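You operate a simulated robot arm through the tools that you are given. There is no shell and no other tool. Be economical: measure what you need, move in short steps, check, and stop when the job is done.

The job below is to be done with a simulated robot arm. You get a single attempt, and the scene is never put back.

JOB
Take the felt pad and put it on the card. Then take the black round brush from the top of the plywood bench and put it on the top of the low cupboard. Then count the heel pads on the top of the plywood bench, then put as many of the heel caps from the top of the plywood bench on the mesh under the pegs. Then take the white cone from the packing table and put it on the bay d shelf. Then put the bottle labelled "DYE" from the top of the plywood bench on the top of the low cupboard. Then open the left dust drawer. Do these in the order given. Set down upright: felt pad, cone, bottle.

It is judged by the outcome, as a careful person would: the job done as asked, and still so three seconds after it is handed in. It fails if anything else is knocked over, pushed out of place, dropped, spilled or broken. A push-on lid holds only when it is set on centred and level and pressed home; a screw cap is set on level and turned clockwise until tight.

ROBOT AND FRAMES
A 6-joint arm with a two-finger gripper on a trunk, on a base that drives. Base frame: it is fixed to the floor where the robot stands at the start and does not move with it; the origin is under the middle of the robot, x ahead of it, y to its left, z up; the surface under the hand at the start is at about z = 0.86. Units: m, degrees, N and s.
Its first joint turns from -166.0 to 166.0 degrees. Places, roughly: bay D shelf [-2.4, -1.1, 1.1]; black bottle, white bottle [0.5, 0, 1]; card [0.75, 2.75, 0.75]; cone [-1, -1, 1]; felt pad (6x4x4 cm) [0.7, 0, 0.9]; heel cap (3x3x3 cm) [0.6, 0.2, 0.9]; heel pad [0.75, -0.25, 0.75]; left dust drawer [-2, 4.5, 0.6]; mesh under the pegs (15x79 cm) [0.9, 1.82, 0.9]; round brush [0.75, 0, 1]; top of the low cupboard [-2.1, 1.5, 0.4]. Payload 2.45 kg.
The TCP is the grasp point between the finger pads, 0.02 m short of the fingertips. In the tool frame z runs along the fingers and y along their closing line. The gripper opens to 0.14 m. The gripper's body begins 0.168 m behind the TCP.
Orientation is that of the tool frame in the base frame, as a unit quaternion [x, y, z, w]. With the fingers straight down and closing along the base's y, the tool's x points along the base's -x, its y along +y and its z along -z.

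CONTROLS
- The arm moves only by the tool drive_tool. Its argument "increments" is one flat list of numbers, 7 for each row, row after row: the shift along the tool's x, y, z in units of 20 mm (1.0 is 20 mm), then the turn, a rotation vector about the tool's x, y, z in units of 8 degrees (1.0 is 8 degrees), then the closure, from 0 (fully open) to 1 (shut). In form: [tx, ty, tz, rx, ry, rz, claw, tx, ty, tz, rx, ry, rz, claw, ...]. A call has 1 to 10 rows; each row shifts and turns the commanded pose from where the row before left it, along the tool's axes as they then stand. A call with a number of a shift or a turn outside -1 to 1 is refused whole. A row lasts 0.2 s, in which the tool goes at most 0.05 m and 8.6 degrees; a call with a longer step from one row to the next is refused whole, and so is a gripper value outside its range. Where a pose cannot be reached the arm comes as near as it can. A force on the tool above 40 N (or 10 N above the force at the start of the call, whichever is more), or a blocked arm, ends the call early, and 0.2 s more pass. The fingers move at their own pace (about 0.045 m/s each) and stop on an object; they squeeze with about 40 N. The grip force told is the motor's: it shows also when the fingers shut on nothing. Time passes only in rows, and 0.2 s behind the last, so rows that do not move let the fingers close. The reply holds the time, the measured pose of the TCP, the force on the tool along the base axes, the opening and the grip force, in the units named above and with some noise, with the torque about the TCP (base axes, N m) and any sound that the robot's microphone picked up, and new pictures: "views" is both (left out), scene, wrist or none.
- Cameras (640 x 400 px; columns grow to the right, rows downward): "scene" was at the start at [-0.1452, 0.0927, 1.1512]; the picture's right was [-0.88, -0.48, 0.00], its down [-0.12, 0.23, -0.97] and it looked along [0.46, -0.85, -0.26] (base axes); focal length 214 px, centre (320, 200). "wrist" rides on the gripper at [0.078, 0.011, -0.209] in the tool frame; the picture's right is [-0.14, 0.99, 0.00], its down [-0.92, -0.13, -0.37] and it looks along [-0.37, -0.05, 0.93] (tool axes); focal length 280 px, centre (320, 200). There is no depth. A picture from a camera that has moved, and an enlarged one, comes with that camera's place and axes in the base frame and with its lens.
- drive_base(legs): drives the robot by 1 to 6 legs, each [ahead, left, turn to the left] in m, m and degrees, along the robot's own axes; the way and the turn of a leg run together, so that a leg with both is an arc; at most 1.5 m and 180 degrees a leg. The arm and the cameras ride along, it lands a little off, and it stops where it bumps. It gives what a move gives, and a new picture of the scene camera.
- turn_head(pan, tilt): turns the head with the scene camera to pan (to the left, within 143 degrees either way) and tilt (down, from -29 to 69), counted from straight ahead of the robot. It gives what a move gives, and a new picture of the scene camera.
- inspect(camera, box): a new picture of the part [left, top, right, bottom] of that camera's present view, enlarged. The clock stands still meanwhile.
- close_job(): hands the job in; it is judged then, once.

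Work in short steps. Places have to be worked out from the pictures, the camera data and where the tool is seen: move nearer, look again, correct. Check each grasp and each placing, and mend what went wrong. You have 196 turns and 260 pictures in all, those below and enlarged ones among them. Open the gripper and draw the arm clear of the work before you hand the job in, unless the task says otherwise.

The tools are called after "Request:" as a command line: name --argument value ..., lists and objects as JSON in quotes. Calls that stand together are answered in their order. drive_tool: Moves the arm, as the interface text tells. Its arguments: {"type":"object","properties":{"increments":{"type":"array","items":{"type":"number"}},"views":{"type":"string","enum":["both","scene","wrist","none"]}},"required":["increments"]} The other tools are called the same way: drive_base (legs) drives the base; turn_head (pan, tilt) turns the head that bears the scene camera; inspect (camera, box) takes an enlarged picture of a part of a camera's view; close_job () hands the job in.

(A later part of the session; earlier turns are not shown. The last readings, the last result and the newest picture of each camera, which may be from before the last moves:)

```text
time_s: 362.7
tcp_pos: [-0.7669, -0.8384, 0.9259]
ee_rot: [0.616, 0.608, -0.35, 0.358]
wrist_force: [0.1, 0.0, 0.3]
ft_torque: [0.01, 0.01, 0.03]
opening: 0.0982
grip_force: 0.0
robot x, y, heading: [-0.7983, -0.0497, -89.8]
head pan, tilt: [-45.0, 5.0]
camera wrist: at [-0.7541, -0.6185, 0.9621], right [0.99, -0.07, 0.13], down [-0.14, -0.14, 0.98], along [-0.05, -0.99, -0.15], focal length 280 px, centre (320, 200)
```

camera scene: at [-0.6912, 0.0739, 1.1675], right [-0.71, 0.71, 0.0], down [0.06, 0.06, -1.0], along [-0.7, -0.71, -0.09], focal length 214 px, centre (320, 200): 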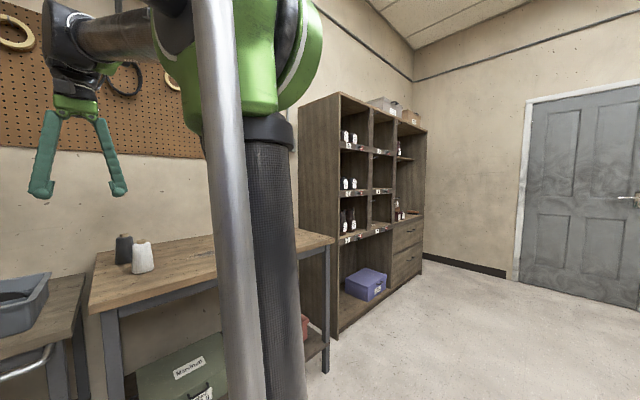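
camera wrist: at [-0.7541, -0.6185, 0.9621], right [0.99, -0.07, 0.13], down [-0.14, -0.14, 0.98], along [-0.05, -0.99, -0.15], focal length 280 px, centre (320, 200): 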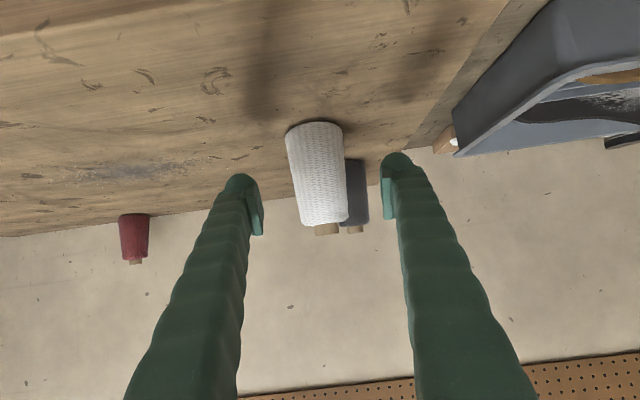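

Request:
drive_tool --increments '[0, 0.05, 1, 0, 0, 0, 0.3, 0, 0, 1, 0, 0, 0, 0.3, 0, 0, 0.2, 0, 0, 0, 0.3, 0, 0, 0, 0, 0, 0, 1, 0, 0, 0, 0, 0, 0, 1, 0, 0, 0, 0, 0, 0, 1, 0, 0, 0, 0, 0, 0, 1]' --views "wrist"

```text
time_s: 364.3
tcp_pos: [-0.7642, -0.8771, 0.9038]
ee_rot: [0.615, 0.608, -0.35, 0.359]
wrist_force: [3.2, 4.2, 4.3]
ft_torque: [-0.28, -0.2, 0.49]
opening: 0.0347
grip_force: 18.6
robot x, y, heading: [-0.7987, -0.0497, -89.8]
head pan, tilt: [-45.0, 5.0]
camera wrist: at [-0.7528, -0.6568, 0.9402], right [0.99, -0.07, 0.13], down [-0.14, -0.14, 0.98], along [-0.05, -0.99, -0.15], focal length 280 px, centre (320, 200)
```

wrist: 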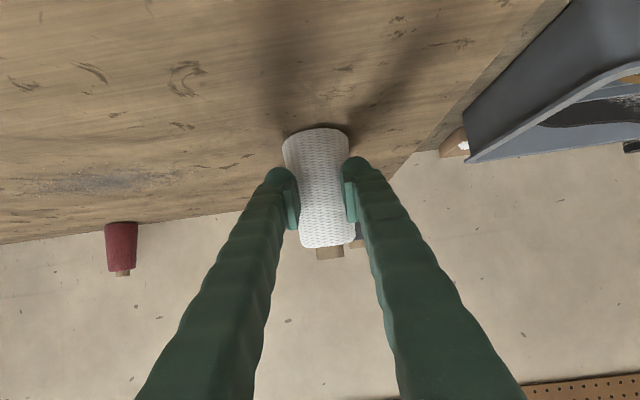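

Request:
drive_tool --increments '[0, 0, 0, 0, 0, 0, 1, 0, 0, 0, 0, 0, 0, 1]' --views "wrist"

Request:
inspect --camera "wrist" --box '[250, 110, 410, 270]'

```text
time_s: 364.9
tcp_pos: [-0.7653, -0.8787, 0.9039]
ee_rot: [0.616, 0.608, -0.351, 0.358]
wrist_force: [0.3, 2.5, 3.7]
ft_torque: [-0.08, 0.06, 0.01]
opening: 0.0308
grip_force: 40.3
robot x, y, heading: [-0.7985, -0.0476, -89.9]
head pan, tilt: [-45.0, 5.0]
camera wrist: at [-0.7527, -0.6566, 0.9402], right [0.99, -0.07, 0.13], down [-0.14, -0.14, 0.98], along [-0.05, -0.99, -0.15], focal length 280 px, centre (320, 200)
```

wrist: 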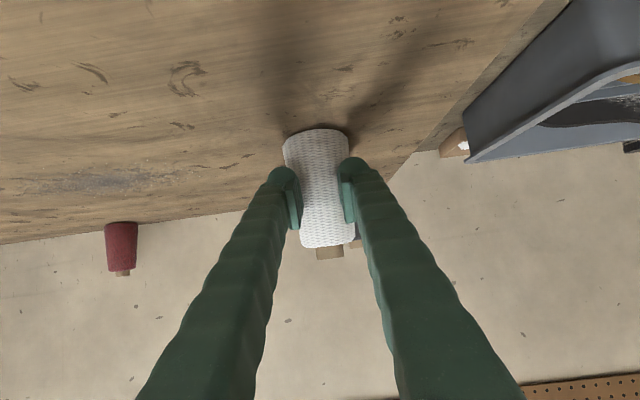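

```text
2.50 times, centred on (330, 190) of wrist
camera zoom: at [-0.7527, -0.6566, 0.9402], right [0.99, -0.07, 0.13], down [-0.14, -0.14, 0.98], along [-0.05, -0.99, -0.15], focal length 701 px, centre (295, 225)
```

zoom: 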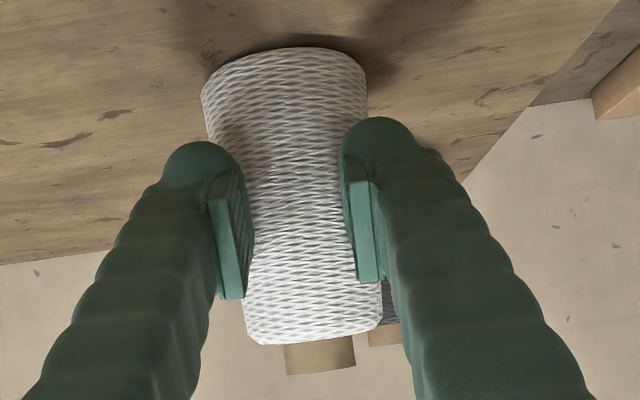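

The fingers seem to hold the front of the cone, not its middle. Reopen, and advance further before closing.

Request:
drive_tool --increments '[0, 0, 0, 0, 0, 0, 0.3, 0, 0, 0, 0, 0, 0, 0.3, 0, 0, 0, 0, 0, 0, 0.3, 0, 0, 0, 0, 0, 0, 0.3]' --views "wrist"

Request:
inspect --camera "wrist" --box '[230, 110, 430, 270]'

```text
time_s: 365.9
tcp_pos: [-0.766, -0.8787, 0.9027]
ee_rot: [0.616, 0.608, -0.351, 0.358]
wrist_force: [-0.8, 0.3, -0.4]
ft_torque: [-0.02, -0.01, 0.02]
opening: 0.0981
grip_force: 0.2
robot x, y, heading: [-0.7991, -0.0497, -89.7]
head pan, tilt: [-45.0, 5.0]
camera wrist: at [-0.7528, -0.6569, 0.9401], right [0.99, -0.07, 0.13], down [-0.14, -0.14, 0.98], along [-0.05, -0.99, -0.15], focal length 280 px, centre (320, 200)
```

wrist: 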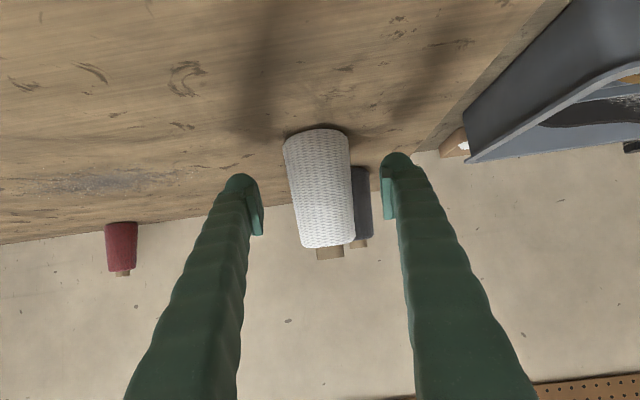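

```text
2.50 times, centred on (330, 190) of wrist
camera zoom: at [-0.7528, -0.6569, 0.9401], right [0.99, -0.07, 0.13], down [-0.14, -0.14, 0.98], along [-0.05, -0.99, -0.15], focal length 701 px, centre (295, 225)
```

zoom: 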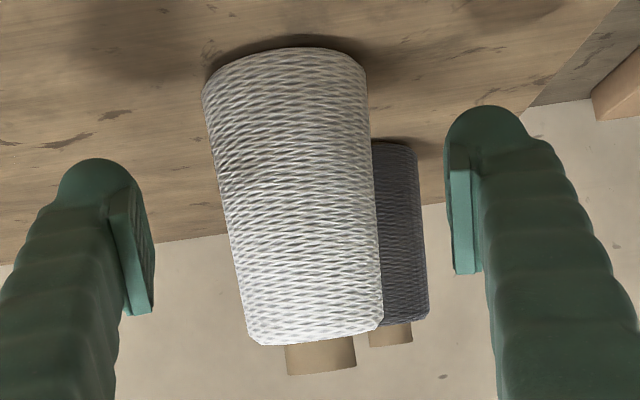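

Cone's axis is near y≈−0.907. Advance 2.7 cm horizontally and close.

Request:
drive_tool --increments '[-0.34, 0.1, 0.58, 0, 0, 0, 0.3, -0.34, 0.1, 0.58, 0, 0, 0, 0.3, 0, 0, 0, 0, 0, 0, 1, 0, 0, 0, 0, 0, 0, 1, 0, 0, 0, 0, 0, 0, 1, 0, 0, 0, 0, 0, 0, 1, 0, 0, 0, 0, 0, 0, 1]' --views "wrist"

Request:
inspect --camera "wrist" --box '[250, 110, 410, 270]'

```text
time_s: 367.5
tcp_pos: [-0.7629, -0.9054, 0.904]
ee_rot: [0.616, 0.607, -0.351, 0.358]
wrist_force: [-0.4, -1.0, 0.1]
ft_torque: [-0.01, 0.0, 0.02]
opening: 0.0542
grip_force: 40.2
robot x, y, heading: [-0.8005, -0.0479, -89.8]
head pan, tilt: [-45.0, 5.0]
camera wrist: at [-0.7495, -0.6839, 0.9398], right [0.99, -0.07, 0.13], down [-0.14, -0.14, 0.98], along [-0.05, -0.99, -0.15], focal length 280 px, centre (320, 200)
```

wrist: 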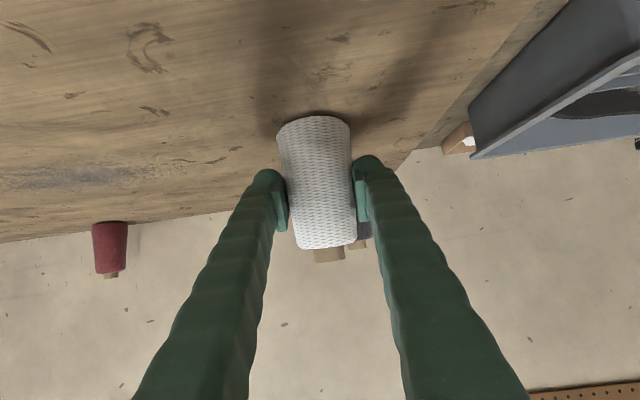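

```text
2.50 times, centred on (330, 190) of wrist
camera zoom: at [-0.7495, -0.6839, 0.9398], right [0.99, -0.07, 0.13], down [-0.14, -0.14, 0.98], along [-0.05, -0.99, -0.15], focal length 701 px, centre (295, 225)
```

zoom: 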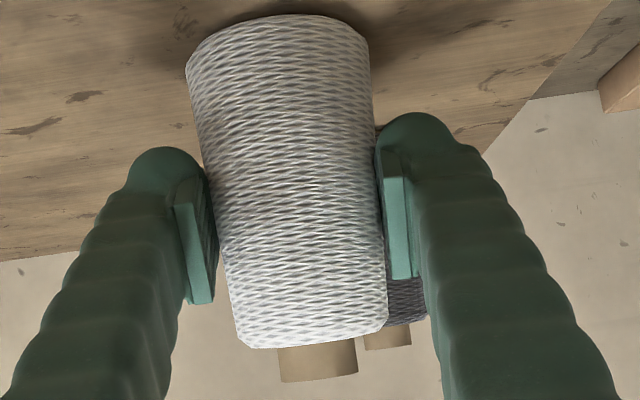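

Solid grip (5.4 cm). Lift vertically.

Request:
drive_tool --increments '[-0.43, 0, -0.25, 0, 0, 0, 1, -0.87, 0, -0.5, 0, 0, 0, 1, -0.87, 0, -0.5, 0, 0, 0, 1, -0.87, 0, -0.5, 0, 0, 0, 1, -0.87, 0, -0.5, 0, 0, 0, 1, -0.87, 0, -0.5, 0, 0, 0, 1, -0.87, 0, -0.5, 0, 0, 0, 1, -0.87, 0, -0.5, 0, 0, 0, 1, -0.87, 0, -0.5, 0, 0, 0, 1, -0.87, 0, -0.5, 0, 0, 0, 1]' --views "wrist"

```text
time_s: 369.7
tcp_pos: [-0.7641, -0.9056, 1.0967]
ee_rot: [0.616, 0.608, -0.35, 0.358]
wrist_force: [0.7, -1.1, -1.9]
ft_torque: [0.04, 0.0, 0.01]
opening: 0.0541
grip_force: 39.9
robot x, y, heading: [-0.802, -0.0511, -89.9]
head pan, tilt: [-45.0, 5.0]
camera wrist: at [-0.7522, -0.684, 1.1314], right [0.99, -0.07, 0.13], down [-0.14, -0.14, 0.98], along [-0.05, -0.99, -0.15], focal length 280 px, centre (320, 200)
```

wrist: 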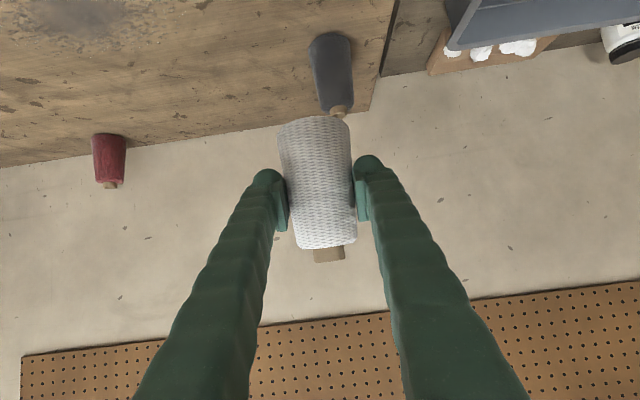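

Held. Retract and raise, then drive to the rack.

Request:
drive_tool --increments '[-0.37, 0, -1, 0, 0, 0, 1, -0.37, 0, -1, 0, 0, 0, 1, -0.37, 0, -1, 0, 0, 0, 1, -0.37, 0, -1, 0, 0, 0, 1, -0.37, 0, -1, 0, 0, 0, 1, -0.37, 0, -1, 0, 0, 0, 1, -0.37, 0, -1, 0, 0, 0, 1, -0.37, 0, -1, 0, 0, 0, 1]' --views "none"

Request:
drive_base --legs '[[-0.3, 0, 0], [0, -1.4, 0], [0, -0.2, 0]]'

Request:
turn_head --pan 0 --tilt 5

Request:
inspect --camera "scene" --box '[180, 60, 460, 235]'

```text
time_s: 371.5
tcp_pos: [-0.7659, -0.7956, 1.2254]
ee_rot: [0.615, 0.609, -0.35, 0.358]
wrist_force: [0.1, 0.6, -2.1]
ft_torque: [0.02, 0.02, 0.01]
opening: 0.0539
grip_force: 39.4
robot x, y, heading: [-0.7971, -0.052, -89.8]
head pan, tilt: [-45.0, 5.0]
```

```text
time_s: 381.4
tcp_pos: [-2.3803, -0.496, 1.2252]
ee_rot: [0.617, 0.608, -0.351, 0.357]
wrist_force: [-0.5, -0.2, -1.8]
ft_torque: [0.03, -0.01, 0.02]
opening: 0.0541
grip_force: 40.1
robot x, y, heading: [-2.4154, 0.2494, -90.1]
head pan, tilt: [-45.0, 5.0]
camera scene: at [-2.3046, 0.3741, 1.1675], right [-0.71, 0.71, 0.0], down [0.06, 0.06, -1.0], along [-0.71, -0.7, -0.09], focal length 214 px, centre (320, 200)
```

scene: 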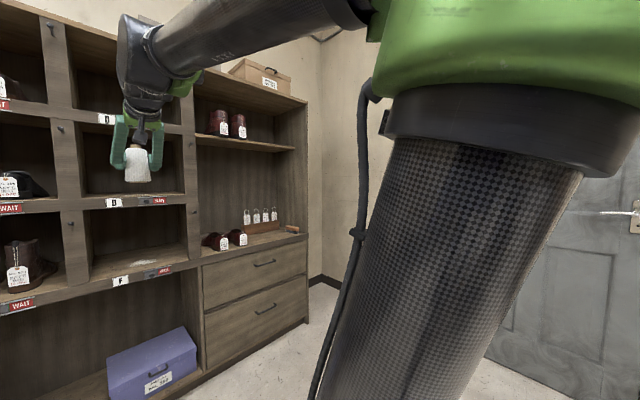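

```text
time_s: 382.5
tcp_pos: [-2.38, -0.4957, 1.2264]
ee_rot: [0.617, 0.607, -0.351, 0.357]
wrist_force: [0.0, 0.4, -1.8]
ft_torque: [0.02, 0.0, 0.0]
opening: 0.0536
grip_force: 40.0
robot x, y, heading: [-2.4151, 0.253, -90.1]
head pan, tilt: [0.0, 5.0]
camera scene: at [-2.2397, 0.3471, 1.1675], right [-1.0, 0.0, 0.0], down [0.0, 0.09, -1.0], along [0.0, -1.0, -0.09], focal length 214 px, centre (320, 200)
```

scene: 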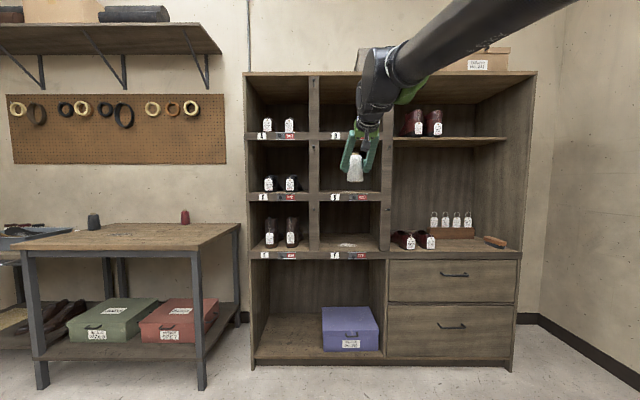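

```text
2.29 times, centred on (320, 148) of scene
camera zoom: at [-2.2397, 0.3471, 1.1675], right [-1.0, 0.0, 0.0], down [0.0, 0.09, -1.0], along [0.0, -1.0, -0.09], focal length 490 px, centre (320, 320)
```

zoom: 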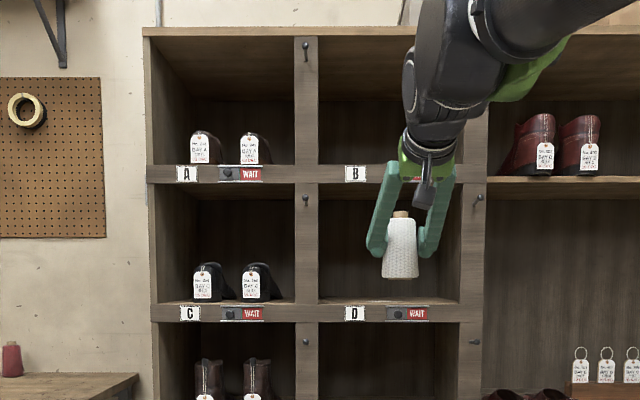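

Bay D is confirmed (label D, empty): shelf z≈1.095, opening x −2.24…−2.60, z up to 1.41, front at y≈−0.92. Drive in to bring the cone just inside the opening.

Request:
drive_base --legs '[[0.38, -0.035, 0]]'

Request:
inspect --camera "scene" --box '[240, 70, 440, 270]'

```text
time_s: 385.0
tcp_pos: [-2.4164, -0.8772, 1.2255]
ee_rot: [0.616, 0.607, -0.351, 0.358]
wrist_force: [-0.8, 0.2, -2.2]
ft_torque: [0.0, 0.01, -0.01]
opening: 0.0538
grip_force: 39.5
robot x, y, heading: [-2.4473, -0.1292, -90.1]
head pan, tilt: [0.0, 5.0]
camera scene: at [-2.2753, -0.0347, 1.1675], right [-1.0, 0.0, 0.0], down [0.0, 0.09, -1.0], along [0.0, -1.0, -0.09], focal length 214 px, centre (320, 200)
```

scene: 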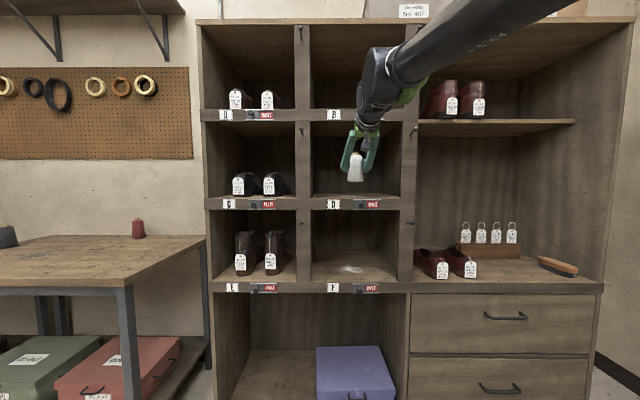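

```text
2.00 times, centred on (340, 170) of scene
camera zoom: at [-2.2753, -0.0347, 1.1675], right [-1.0, 0.0, 0.0], down [0.0, 0.09, -1.0], along [0.0, -1.0, -0.09], focal length 429 px, centre (280, 260)
```

zoom: 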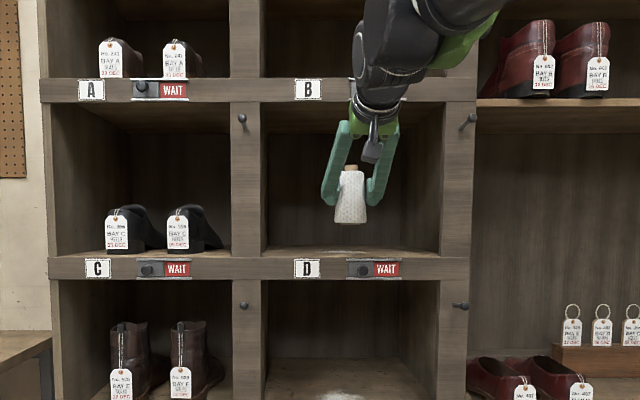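

Move in over the shelf, descending slightly.

Request:
drive_tool --increments '[-0.26, -0.07, 0.95, 0, 0, 0, 1, -0.26, -0.07, 0.95, 0, 0, 0, 1, -0.26, -0.07, 0.95, 0, 0, 0, 1, -0.26, -0.07, 0.95, 0, 0, 0, 1, -0.26, -0.07, 0.95, 0, 0, 0, 1, -0.26, -0.07, 0.95, 0, 0, 0, 1, -0.26, -0.07, 0.95, 0, 0, 0, 1, -0.26, -0.07, 0.95, 0, 0, 0, 1]' --views "wrist"

Request:
inspect --camera "scene" --box '[280, 100, 440, 220]'

```text
time_s: 386.8
tcp_pos: [-2.4287, -1.0298, 1.1866]
ee_rot: [0.616, 0.608, -0.351, 0.357]
wrist_force: [0.0, 0.5, -0.5]
ft_torque: [0.04, -0.03, -0.03]
opening: 0.0539
grip_force: 40.5
robot x, y, heading: [-2.4526, -0.1336, -90.1]
head pan, tilt: [0.0, 5.0]
camera wrist: at [-2.4157, -0.8089, 1.2225], right [0.99, -0.07, 0.13], down [-0.14, -0.14, 0.98], along [-0.06, -0.99, -0.15], focal length 280 px, centre (320, 200)
```

wrist: 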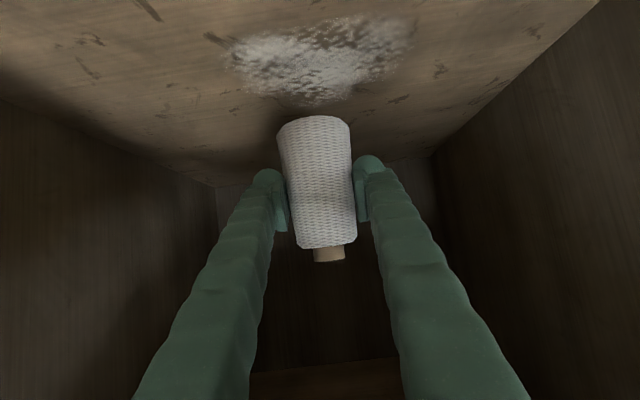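

```text
3.33 times, centred on (360, 160) of scene
camera zoom: at [-2.2753, -0.0346, 1.1675], right [-1.0, 0.0, 0.0], down [0.0, 0.09, -1.0], along [0.0, -1.0, -0.09], focal length 715 px, centre (187, 333)
```

zoom: 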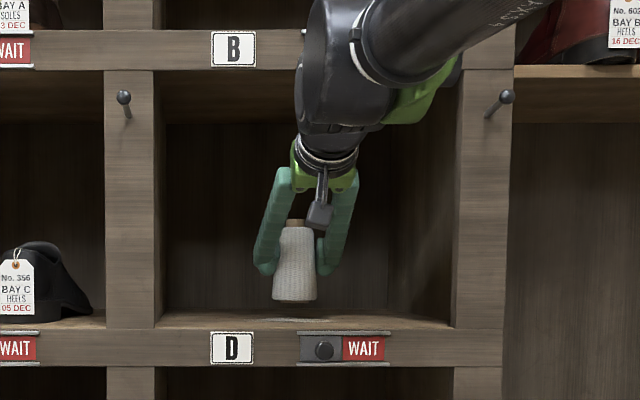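

Lower vertically toward the shelf.

Request:
drive_tool --increments '[0.43, 0, 0.25, 0, 0, 0, 1, 0.43, 0, 0.25, 0, 0, 0, 1, 0.17, 0, 0.1, 0, 0, 0, 1, 0.09, 0, 0.05, 0, 0, 0, 1]' --views "none"

Request:
drive_tool --increments '[0.09, 0, 0.05, 0, 0, 0, 1, 0.09, 0, 0.05, 0, 0, 0, 1]' --views "none"

Request:
inspect --camera "scene" --box '[310, 150, 400, 210]'

```text
time_s: 387.8
tcp_pos: [-2.4281, -1.0289, 1.1647]
ee_rot: [0.615, 0.606, -0.353, 0.36]
wrist_force: [-0.6, 2.7, 12.4]
ft_torque: [0.4, -0.13, 0.01]
opening: 0.0539
grip_force: 39.9
robot x, y, heading: [-2.4484, -0.1328, -90.0]
head pan, tilt: [0.0, 5.0]
stopped in row 4: the force on the tool passed its limit at 46 N (the readings are from after the stop); the commanded pose is now the measured one
```

```text
time_s: 388.3
tcp_pos: [-2.4278, -1.0308, 1.164]
ee_rot: [0.614, 0.606, -0.354, 0.361]
wrist_force: [-0.1, 5.1, 14.4]
ft_torque: [0.55, -0.09, 0.0]
opening: 0.0537
grip_force: 40.0
robot x, y, heading: [-2.4505, -0.1296, -90.3]
head pan, tilt: [0.0, 5.0]
stopped in row 2: the force on the tool passed its limit at 44 N (the readings are from after the stop); the commanded pose is now the measured one
```

```text
6.67 times, centred on (355, 180) of scene
camera zoom: at [-2.2753, -0.0341, 1.1675], right [-1.0, 0.0, 0.0], down [0.0, 0.09, -1.0], along [0.0, -1.0, -0.09], focal length 1430 px, centre (87, 333)
```

zoom: 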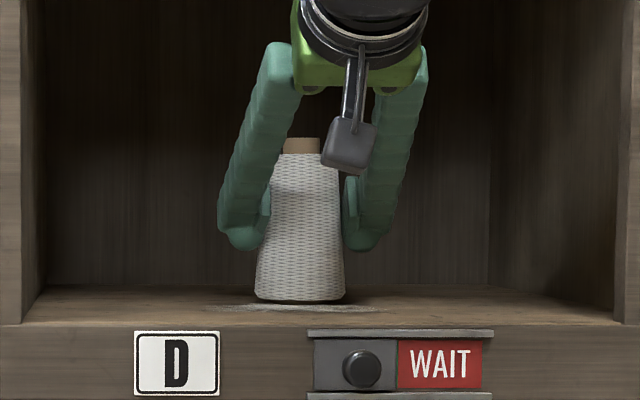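

On the shelf. Relax slightly and open.

Request:
drive_tool --increments '[-0.04, 0, -0.02, 0, 0, 0, 1, 0, 0, 0, 0, 0, 0, 0.5, 0, 0, 0, 0, 0, 0, 0.4, 0, 0, 0, 0, 0, 0, 0.4]' --views "none"

Request:
inspect --camera "scene" --box '[310, 150, 400, 210]'

```text
time_s: 389.3
tcp_pos: [-2.4268, -1.0319, 1.1647]
ee_rot: [0.615, 0.606, -0.354, 0.36]
wrist_force: [-0.5, -0.1, -0.1]
ft_torque: [0.02, -0.01, -0.03]
opening: 0.0838
grip_force: 0.1
robot x, y, heading: [-2.4545, -0.1318, -90.2]
head pan, tilt: [0.0, 5.0]
```

```text
6.67 times, centred on (355, 180) of scene
camera zoom: at [-2.2753, -0.0349, 1.1675], right [-1.0, 0.0, 0.0], down [0.0, 0.09, -1.0], along [0.0, -1.0, -0.09], focal length 1430 px, centre (87, 333)
```

zoom: 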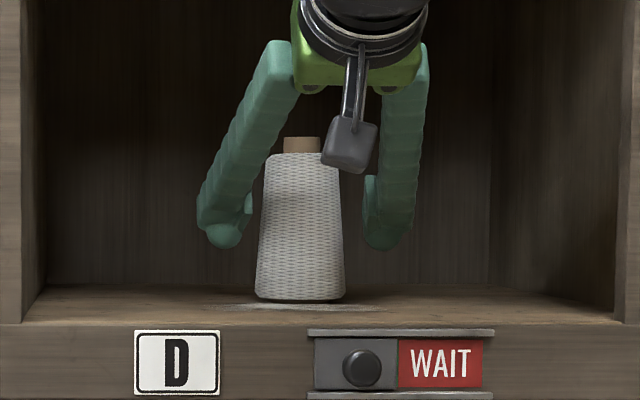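

Cone stands upright. Withdraw horizontally.

Request:
drive_tool --increments '[0.45, 0, -0.87, 0, 0, 0, 0.4, 0.45, 0, -0.87, 0, 0, 0, 0.4, 0.45, 0, -0.87, 0, 0, 0, 0.4, 0.45, 0, -0.87, 0, 0, 0, 0.4, 0.45, 0, -0.87, 0, 0, 0, 0.4, 0.45, 0, -0.87, 0, 0, 0, 0.4, 0.45, 0, -0.87, 0, 0, 0, 0.4, 0.45, 0, -0.87, 0, 0, 0, 0.4, 0.45, 0, -0.87, 0, 0, 0, 0.4, 0.45, 0, -0.87, 0, 0, 0, 0.4]' --views "scene"

Request:
inspect --camera "scene" --box '[300, 120, 420, 220]'

```text
time_s: 391.5
tcp_pos: [-2.4267, -0.8349, 1.1705]
ee_rot: [0.615, 0.606, -0.353, 0.36]
wrist_force: [-0.4, -0.8, 1.1]
ft_torque: [0.02, 0.0, -0.03]
opening: 0.084
grip_force: 0.1
robot x, y, heading: [-2.4492, -0.1318, -90.1]
head pan, tilt: [0.0, 5.0]
camera scene: at [-2.2753, -0.0349, 1.1675], right [-1.0, 0.0, 0.0], down [0.0, 0.09, -1.0], along [0.0, -1.0, -0.09], focal length 214 px, centre (320, 200)
```

scene: 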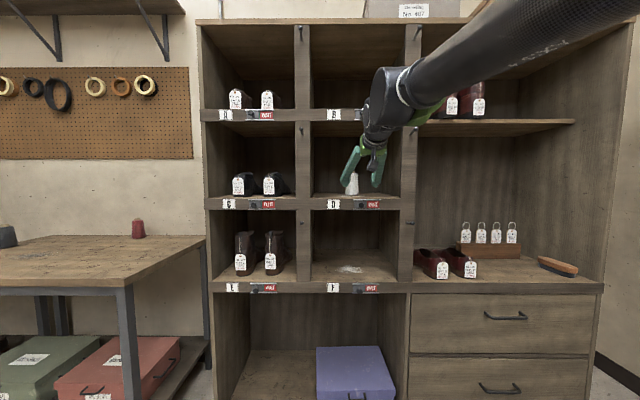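

```text
4.00 times, centred on (360, 170) of scene
camera zoom: at [-2.2753, -0.0349, 1.1675], right [-1.0, 0.0, 0.0], down [0.0, 0.09, -1.0], along [0.0, -1.0, -0.09], focal length 858 px, centre (160, 320)
```

zoom: 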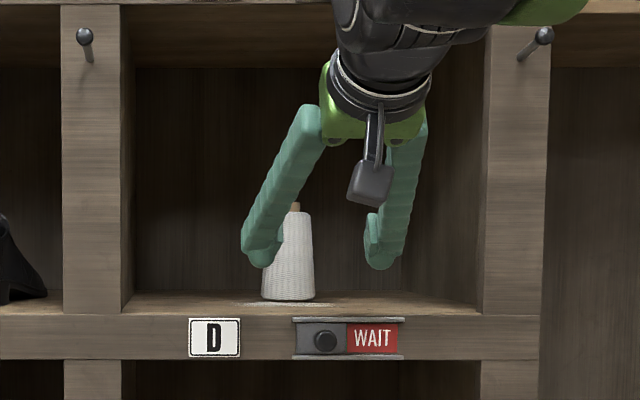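

Done. Back off, straighten tool, return to the bench for the DYE bottle.

Request:
drive_base --legs '[[-0.5, 0, 0], [0, 1.4, 0], [0, 0.45, 0], [0, 0, 90]]'

Request:
drive_tool --increments '[0, 0, 0, 0, 1, 0, 0.2, 0, 0, 0, 0, 1, 0, 0.2, 0, 0, 0, 0, 1, 0, 0.2, 0, 0, 0, 0, 1, 0, 0.2, 0, 0, 0, 0, 1, 0, 0.2, 0, 0, 0, 0, 1, 0, 0.2, 0, 0, 0, 0, 1, 0, 0.2, 0, 0, 0, 0, 0.6, 0, 0.2, 0, 0, -1, 0, 0, 0, 0.2, 0, 0, -1, 0, 0, 0, 0.2]' --views "none"

Request:
turn_head --pan 5 --tilt 20

```text
time_s: 407.1
tcp_pos: [0.0882, 0.3907, 1.1697]
ee_rot: [0.01, 0.863, 0.003, 0.504]
wrist_force: [-0.2, -0.3, 0.6]
ft_torque: [0.01, 0.01, 0.01]
opening: 0.084
grip_force: 0.1
robot x, y, heading: [-0.6192, 0.3693, -0.7]
head pan, tilt: [0.0, 5.0]
camera scene: at [-0.7105, 0.5478, 1.1675], right [-0.01, -1.0, 0.0], down [-0.09, 0.0, -1.0], along [1.0, -0.01, -0.09], focal length 214 px, centre (320, 200)
```

scene: 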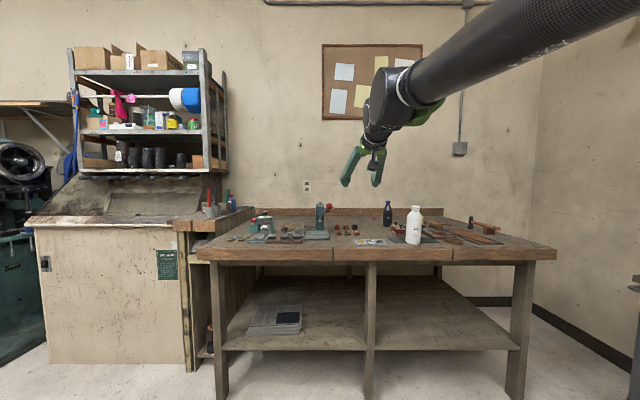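

```text
time_s: 409.2
tcp_pos: [0.0891, 0.3897, 1.21]
ee_rot: [0.008, 1.0, 0.007, -0.002]
wrist_force: [0.6, 0.4, -0.3]
ft_torque: [-0.04, -0.04, 0.0]
opening: 0.112
grip_force: 0.0
robot x, y, heading: [-0.6183, 0.3686, -0.8]
head pan, tilt: [0.0, 5.0]
```

```text
time_s: 410.0
tcp_pos: [0.0886, 0.3903, 1.2112]
ee_rot: [0.008, 1.0, 0.007, -0.001]
wrist_force: [-1.3, 0.3, -0.3]
ft_torque: [0.01, -0.01, 0.01]
opening: 0.112
grip_force: 0.1
robot x, y, heading: [-0.6126, 0.3744, -0.8]
head pan, tilt: [5.0, 20.0]
camera scene: at [-0.7093, 0.5559, 1.1433], right [0.08, -1.0, 0.0], down [-0.34, -0.03, -0.94], along [0.94, 0.07, -0.34], focal length 214 px, centre (320, 200)
```

scene: 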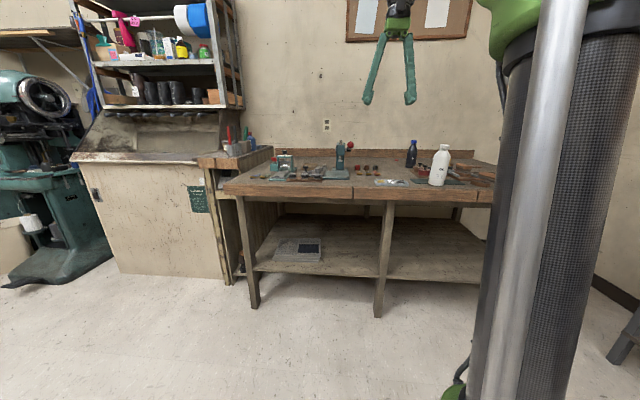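

Move over the DYE bottle.

Request:
drive_base --legs '[[0.55, -0.31, 0.7]]'

Request:
drive_tool --increments '[0, 0, 0, 0.1, 0, 0, 0.2]' --views "wrist"

```text
time_s: 413.6
tcp_pos: [0.64, 0.0884, 1.2105]
ee_rot: [0.0, 1.0, 0.007, -0.002]
wrist_force: [0.1, 0.4, -0.2]
ft_torque: [0.02, 0.0, -0.02]
opening: 0.1119
grip_force: 0.1
robot x, y, heading: [-0.0626, 0.0596, 0.3]
head pan, tilt: [5.0, 20.0]
camera scene: at [-0.1606, 0.2431, 1.1432], right [0.09, -1.0, 0.0], down [-0.34, -0.03, -0.94], along [0.94, 0.09, -0.34], focal length 214 px, centre (320, 200)
```

scene: 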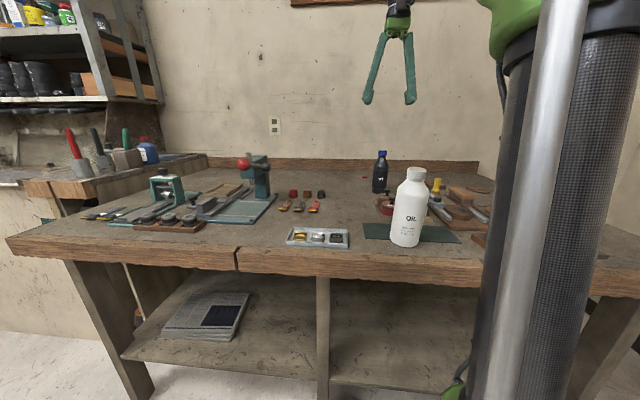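

```text
time_s: 414.0
tcp_pos: [0.6386, 0.0897, 1.2102]
ee_rot: [0.0, 1.0, 0.0, -0.002]
wrist_force: [-0.7, 0.6, -0.2]
ft_torque: [0.0, -0.03, 0.0]
opening: 0.112
grip_force: 0.0
robot x, y, heading: [-0.0632, 0.0605, 0.3]
head pan, tilt: [5.0, 20.0]
camera wrist: at [0.5634, 0.0998, 1.4191], right [0.14, 0.99, 0.0], down [0.92, -0.13, 0.37], along [0.36, -0.05, -0.93], focal length 280 px, centre (320, 200)
```

wrist: 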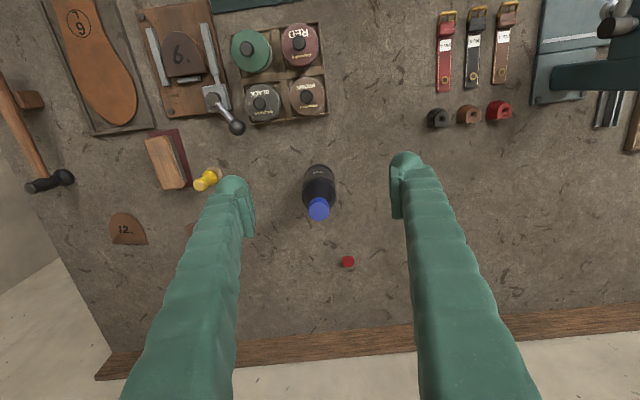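

Bottle axis ≈(0.724, 0.076). Move above it and lower to just over its top.

Request:
drive_tool --increments '[-0.85, -0.14, 1, 0, 0, 0, 0.2, -0.85, -0.14, 1, 0, 0, 0, 0.2, -0.85, -0.14, 1, 0, 0, 0, 0.2, -0.85, -0.14, 1, 0, 0, 0, 0.2, -0.85, -0.14, 0.8, 0, 0, 0, 0.2]' --views "wrist"

Request:
inspect --camera "wrist" --box '[230, 120, 430, 270]'

```text
time_s: 415.2
tcp_pos: [0.7231, 0.0731, 1.1144]
ee_rot: [0.0, 1.0, 0.0, -0.001]
wrist_force: [0.1, -0.4, 0.1]
ft_torque: [0.02, -0.05, -0.03]
opening: 0.1116
grip_force: 0.1
robot x, y, heading: [-0.0642, 0.0603, 0.2]
head pan, tilt: [5.0, 20.0]
camera wrist: at [0.6471, 0.0853, 1.3232], right [0.14, 0.99, 0.0], down [0.92, -0.13, 0.37], along [0.36, -0.05, -0.93], focal length 280 px, centre (320, 200)
```

wrist: 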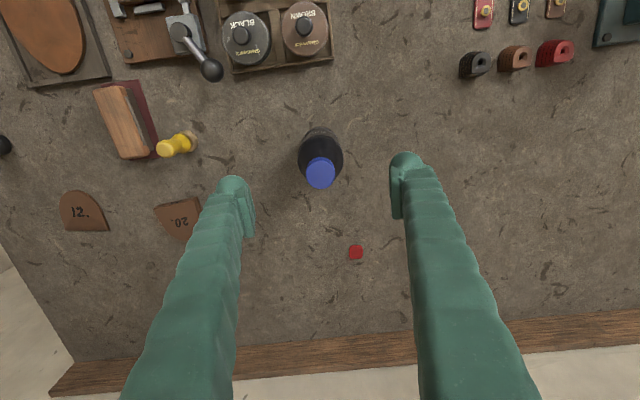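

```text
2.67 times, centred on (330, 195) of wrist
camera zoom: at [0.6471, 0.0853, 1.3232], right [0.14, 0.99, 0.0], down [0.92, -0.13, 0.37], along [0.36, -0.05, -0.93], focal length 748 px, centre (293, 213)
```

zoom: 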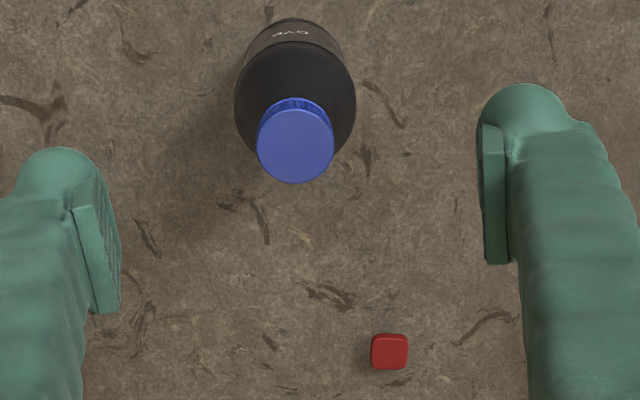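

Axis refined to (0.732, 0.074). Descend to z≈0.93 and close.

Request:
drive_tool --increments '[-0.45, 0.03, 1, 0, 0, 0, 0.25, 0, 0, 1, 0, 0, 0, 0.25, 0, 0, 1, 0, 0, 0, 0.25, 0, 0, 1, 0, 0, 0, 0.25, 0, 0, 1, 0, 0, 0, 0.25, 0, 0, 1, 0, 0, 0, 0.25, 0, 0, 1, 0, 0, 0, 0.25, 0, 0, 1, 0, 0, 0, 0.25, 0, 0, 1, 0, 0, 0, 0.25]' --views "wrist"

Request:
inspect --camera "scene" --box '[330, 120, 450, 220]'

```text
time_s: 417.2
tcp_pos: [0.7331, 0.0748, 0.933]
ee_rot: [0.001, 1.0, 0.0, -0.002]
wrist_force: [-0.1, 0.2, 0.2]
ft_torque: [-0.04, -0.01, 0.01]
opening: 0.1049
grip_force: 0.0
robot x, y, heading: [-0.0656, 0.0605, 0.5]
head pan, tilt: [5.0, 20.0]
camera wrist: at [0.656, 0.0869, 1.1425], right [0.14, 0.99, 0.0], down [0.92, -0.13, 0.37], along [0.36, -0.05, -0.93], focal length 280 px, centre (320, 200)
```

wrist: 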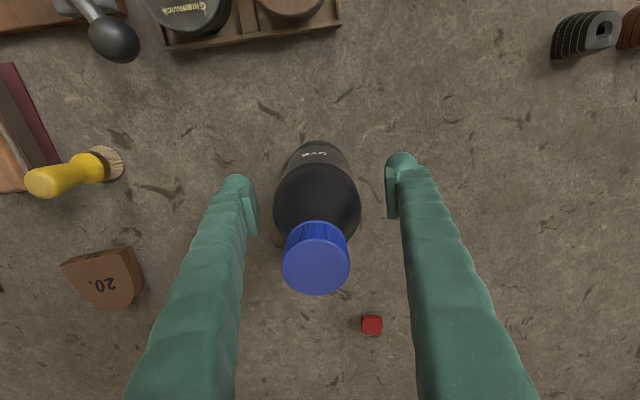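

```text
4.00 times, centred on (390, 170) of scene
camera zoom: at [-0.1606, 0.2431, 1.1432], right [0.09, -1.0, 0.0], down [-0.34, -0.03, -0.94], along [0.94, 0.09, -0.34], focal length 858 px, centre (40, 320)
```

zoom: 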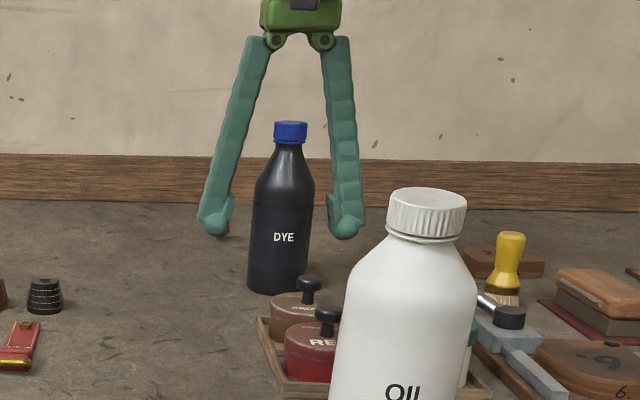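

Bottle is centred between the fingers. Close.

Request:
drive_tool --increments '[0, 0, 0, 0, 0, 0, 1, 0, 0, 0, 0, 0, 0, 1, 0, 0, 0, 0, 0, 0, 1, 0, 0, 0, 0, 0, 0, 1]' --views "wrist"

```text
time_s: 418.2
tcp_pos: [0.7314, 0.0751, 0.9339]
ee_rot: [0.001, 1.0, 0.0, -0.002]
wrist_force: [-0.3, -2.1, 0.8]
ft_torque: [-0.01, 0.05, 0.02]
opening: 0.0612
grip_force: 34.0
robot x, y, heading: [-0.0625, 0.0601, 0.2]
head pan, tilt: [5.0, 20.0]
camera wrist: at [0.6561, 0.0868, 1.1427], right [0.14, 0.99, 0.0], down [0.92, -0.13, 0.37], along [0.36, -0.05, -0.93], focal length 280 px, centre (320, 200)
```

wrist: 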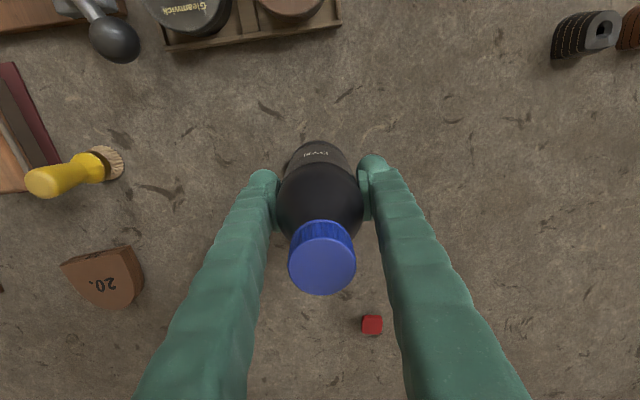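

Gripped at 6.1 cm. Lift and check.

Request:
drive_tool --increments '[0, 0, 0, 0, 0, 0, 1, 0, 0, -0.5, 0, 0, 0, 1, 0, 0, -1, 0, 0, 0, 1, 0, 0, -1, 0, 0, 0, 1, 0, 0, -1, 0, 0, 0, 1, 0, 0, -1, 0, 0, 0, 1, 0, 0, -1, 0, 0, 0, 1, 0, 0, -1, 0, 0, 0, 1, 0, 0, -1, 0, 0, 0, 1, 0, 0, -1, 0, 0, 0, 1]' --views "both"

```text
time_s: 420.4
tcp_pos: [0.7326, 0.0741, 1.1032]
ee_rot: [0.0, 1.0, 0.0, -0.002]
wrist_force: [-0.3, -0.4, -3.0]
ft_torque: [0.0, 0.0, -0.04]
opening: 0.061
grip_force: 39.9
robot x, y, heading: [-0.0627, 0.0638, 0.4]
head pan, tilt: [5.0, 20.0]
camera scene: at [-0.1605, 0.2431, 1.1432], right [0.09, -1.0, 0.0], down [-0.34, -0.03, -0.94], along [0.94, 0.09, -0.34], focal length 214 px, centre (320, 200)
camera wrist: at [0.6575, 0.0866, 1.3128], right [0.14, 0.99, 0.0], down [0.92, -0.13, 0.37], along [0.36, -0.05, -0.93], focal length 280 px, centre (320, 200)
```

scene: 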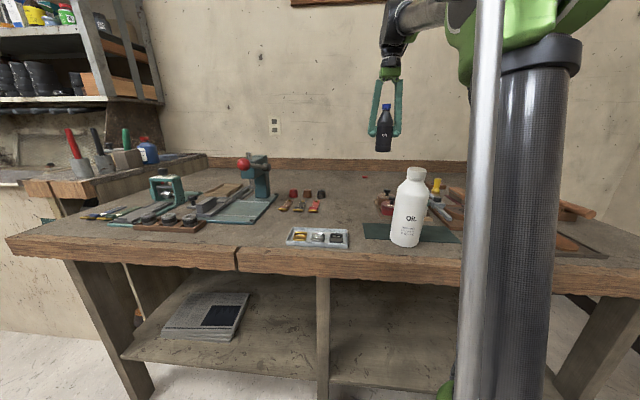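
wrist: 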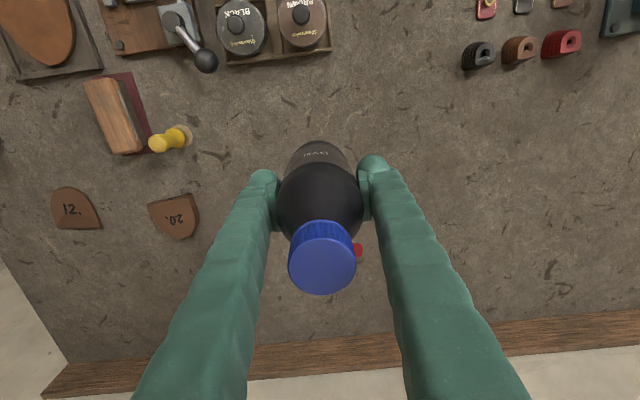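

Held upright. Raise, retract, and drive to the low cupboard as before.

Request:
drive_tool --increments '[0, 0, -1, 0, 0, 0, 1, 0, 0, -1, 0, 0, 0, 1, 0, 0, -1, 0, 0, 0, 1, 0, 0, -1, 0, 0, 0, 1, 1, 0, 0, 0, 0, 0, 1, 1, 0, 0, 0, 0, 0, 1, 1, 0, 0, 0, 0, 0, 1, 1, 0, 0, 0, 0, 0, 1, 1, 0, 0, 0, 0, 0, 1, 1, 0, 0, 0, 0, 0, 1]' --views "none"

Request:
drive_base --legs '[[-0.6, 0, 0], [0, 0, 89.5], [0, 1.4, 0], [0.35, 0, 0]]'

Request:
turn_head --pan 0 --tilt 30

```text
time_s: 422.6
tcp_pos: [0.6145, 0.0753, 1.185]
ee_rot: [0.001, 1.0, -0.001, -0.002]
wrist_force: [0.7, 0.0, -1.7]
ft_torque: [0.0, 0.03, 0.0]
opening: 0.0608
grip_force: 40.0
robot x, y, heading: [-0.0661, 0.0627, 0.0]
head pan, tilt: [5.0, 20.0]
```

```text
time_s: 438.2
tcp_pos: [-2.0783, 1.0802, 1.1831]
ee_rot: [0.71, -0.705, 0.002, 0.001]
wrist_force: [0.0, 0.6, -2.2]
ft_torque: [0.0, 0.0, 0.0]
opening: 0.0616
grip_force: 40.1
robot x, y, heading: [-2.0557, 0.4042, 90.6]
head pan, tilt: [5.0, 20.0]
camera scene: at [-2.2406, 0.3034, 1.1432], right [1.0, 0.1, 0.0], down [0.03, -0.34, -0.94], along [-0.09, 0.94, -0.34], focal length 214 px, centre (320, 200)
```

scene: 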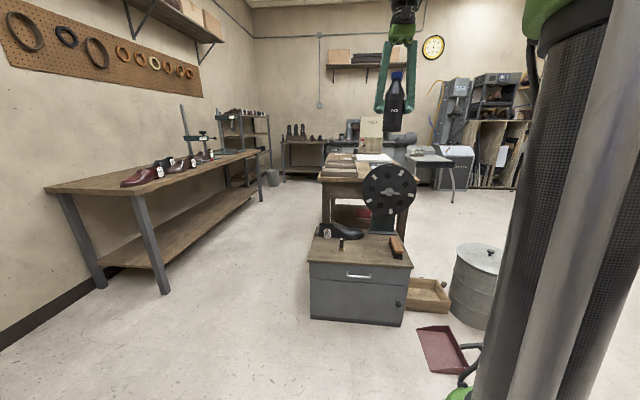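

```text
time_s: 438.9
tcp_pos: [-2.0779, 1.0795, 1.1852]
ee_rot: [0.709, -0.705, 0.002, 0.001]
wrist_force: [-0.3, -0.6, -4.0]
ft_torque: [0.03, 0.0, -0.02]
opening: 0.0612
grip_force: 39.8
robot x, y, heading: [-2.057, 0.4024, 90.6]
head pan, tilt: [0.0, 30.0]
camera scene: at [-2.2325, 0.3012, 1.1272], right [1.0, 0.01, 0.0], down [0.01, -0.5, -0.87], along [-0.01, 0.87, -0.5], focal length 214 px, centre (320, 200)
```

scene: 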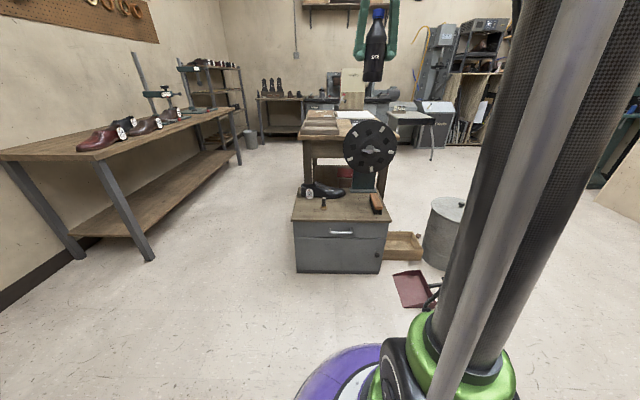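

Drive 0.25 m forward, then lower the bottle between the round brush and the wooden brush.

Request:
drive_base --legs '[[0.25, 0, -0.6]]'

Request:
drive_tool --increments '[-0.4, 0, 1, 0, 0, 0, 1, -0.4, 0, 1, 0, 0, 0, 1, -0.4, 0, 1, 0, 0, 0, 1, -0.4, 0, 1, 0, 0, 0, 1, -0.4, 0, 1, 0, 0, 0, 1, 0, 0, 1, 0, 0, 0, 1, 0, 0, 1, 0, 0, 0, 1, 0, 0, 1, 0, 0, 0, 1, 0, 0, 1, 0, 0, 0, 1, 0, 0, 1, 0, 0, 0, 1]' --views "none"

Request:
drive_tool --increments '[0, 0, 1, 0, 0, 0, 1, 0, 0, 1, 0, 0, 0, 1, 0, 0, 1, 0, 0, 0, 1, 0, 0, 1, 0, 0, 0, 1, 0, 0, 1, 0, 0, 0, 1, 0, 0, 1, 0, 0, 0, 1, 0, 0, 1, 0, 0, 0, 1, 0, 0, 1, 0, 0, 0, 1, 0, 0, 1, 0, 0, 0, 1, 0, 0, 1, 0, 0, 0, 1]' --views "both"

```text
time_s: 440.7
tcp_pos: [-2.0733, 1.3325, 1.1843]
ee_rot: [-0.706, 0.708, -0.001, -0.001]
wrist_force: [-0.6, 0.3, -2.1]
ft_torque: [0.0, 0.02, -0.01]
opening: 0.0612
grip_force: 39.7
robot x, y, heading: [-2.0589, 0.6558, 90.3]
head pan, tilt: [0.0, 30.0]
camera scene: at [-2.2353, 0.5546, 1.1271], right [1.0, 0.0, 0.0], down [0.0, -0.5, -0.87], along [0.0, 0.87, -0.5], focal length 214 px, centre (320, 200)
```

scene: 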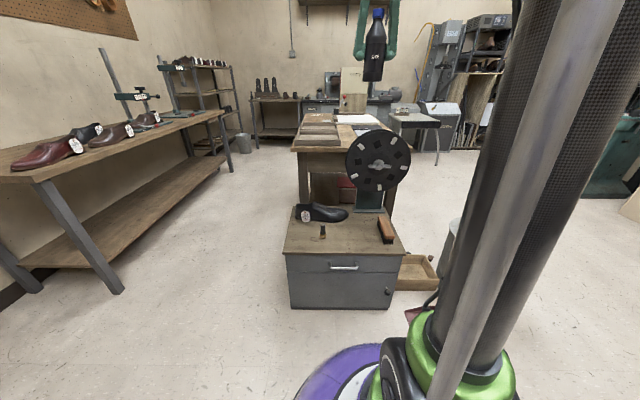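

```text
time_s: 442.9
tcp_pos: [-2.0728, 1.3707, 0.9842]
ee_rot: [-0.706, 0.708, -0.002, 0.0]
wrist_force: [-1.1, -0.3, -2.8]
ft_torque: [-0.02, 0.03, 0.0]
opening: 0.061
grip_force: 40.5
robot x, y, heading: [-2.064, 0.6559, 90.2]
head pan, tilt: [0.0, 30.0]
```

```text
time_s: 445.1
tcp_pos: [-2.0756, 1.371, 0.7847]
ee_rot: [-0.705, 0.709, 0.0, -0.001]
wrist_force: [-0.4, -0.6, -4.0]
ft_torque: [0.0, 0.04, -0.01]
opening: 0.0613
grip_force: 40.5
robot x, y, heading: [-2.0625, 0.6577, 90.1]
head pan, tilt: [0.0, 30.0]
camera scene: at [-2.2353, 0.5546, 1.1271], right [1.0, 0.0, 0.0], down [0.0, -0.5, -0.87], along [0.0, 0.87, -0.5], focal length 214 px, centre (320, 200)
camera wrist: at [-2.0842, 1.2945, 0.9932], right [-0.99, 0.14, 0.0], down [0.13, 0.92, 0.37], along [0.05, 0.36, -0.93], focal length 280 px, centre (320, 200)
```

scene: 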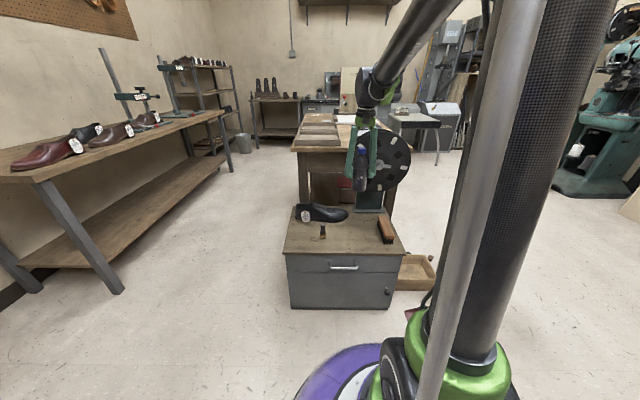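
wrist: 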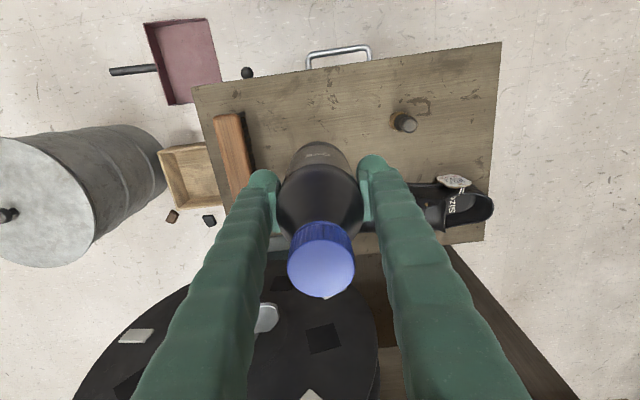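

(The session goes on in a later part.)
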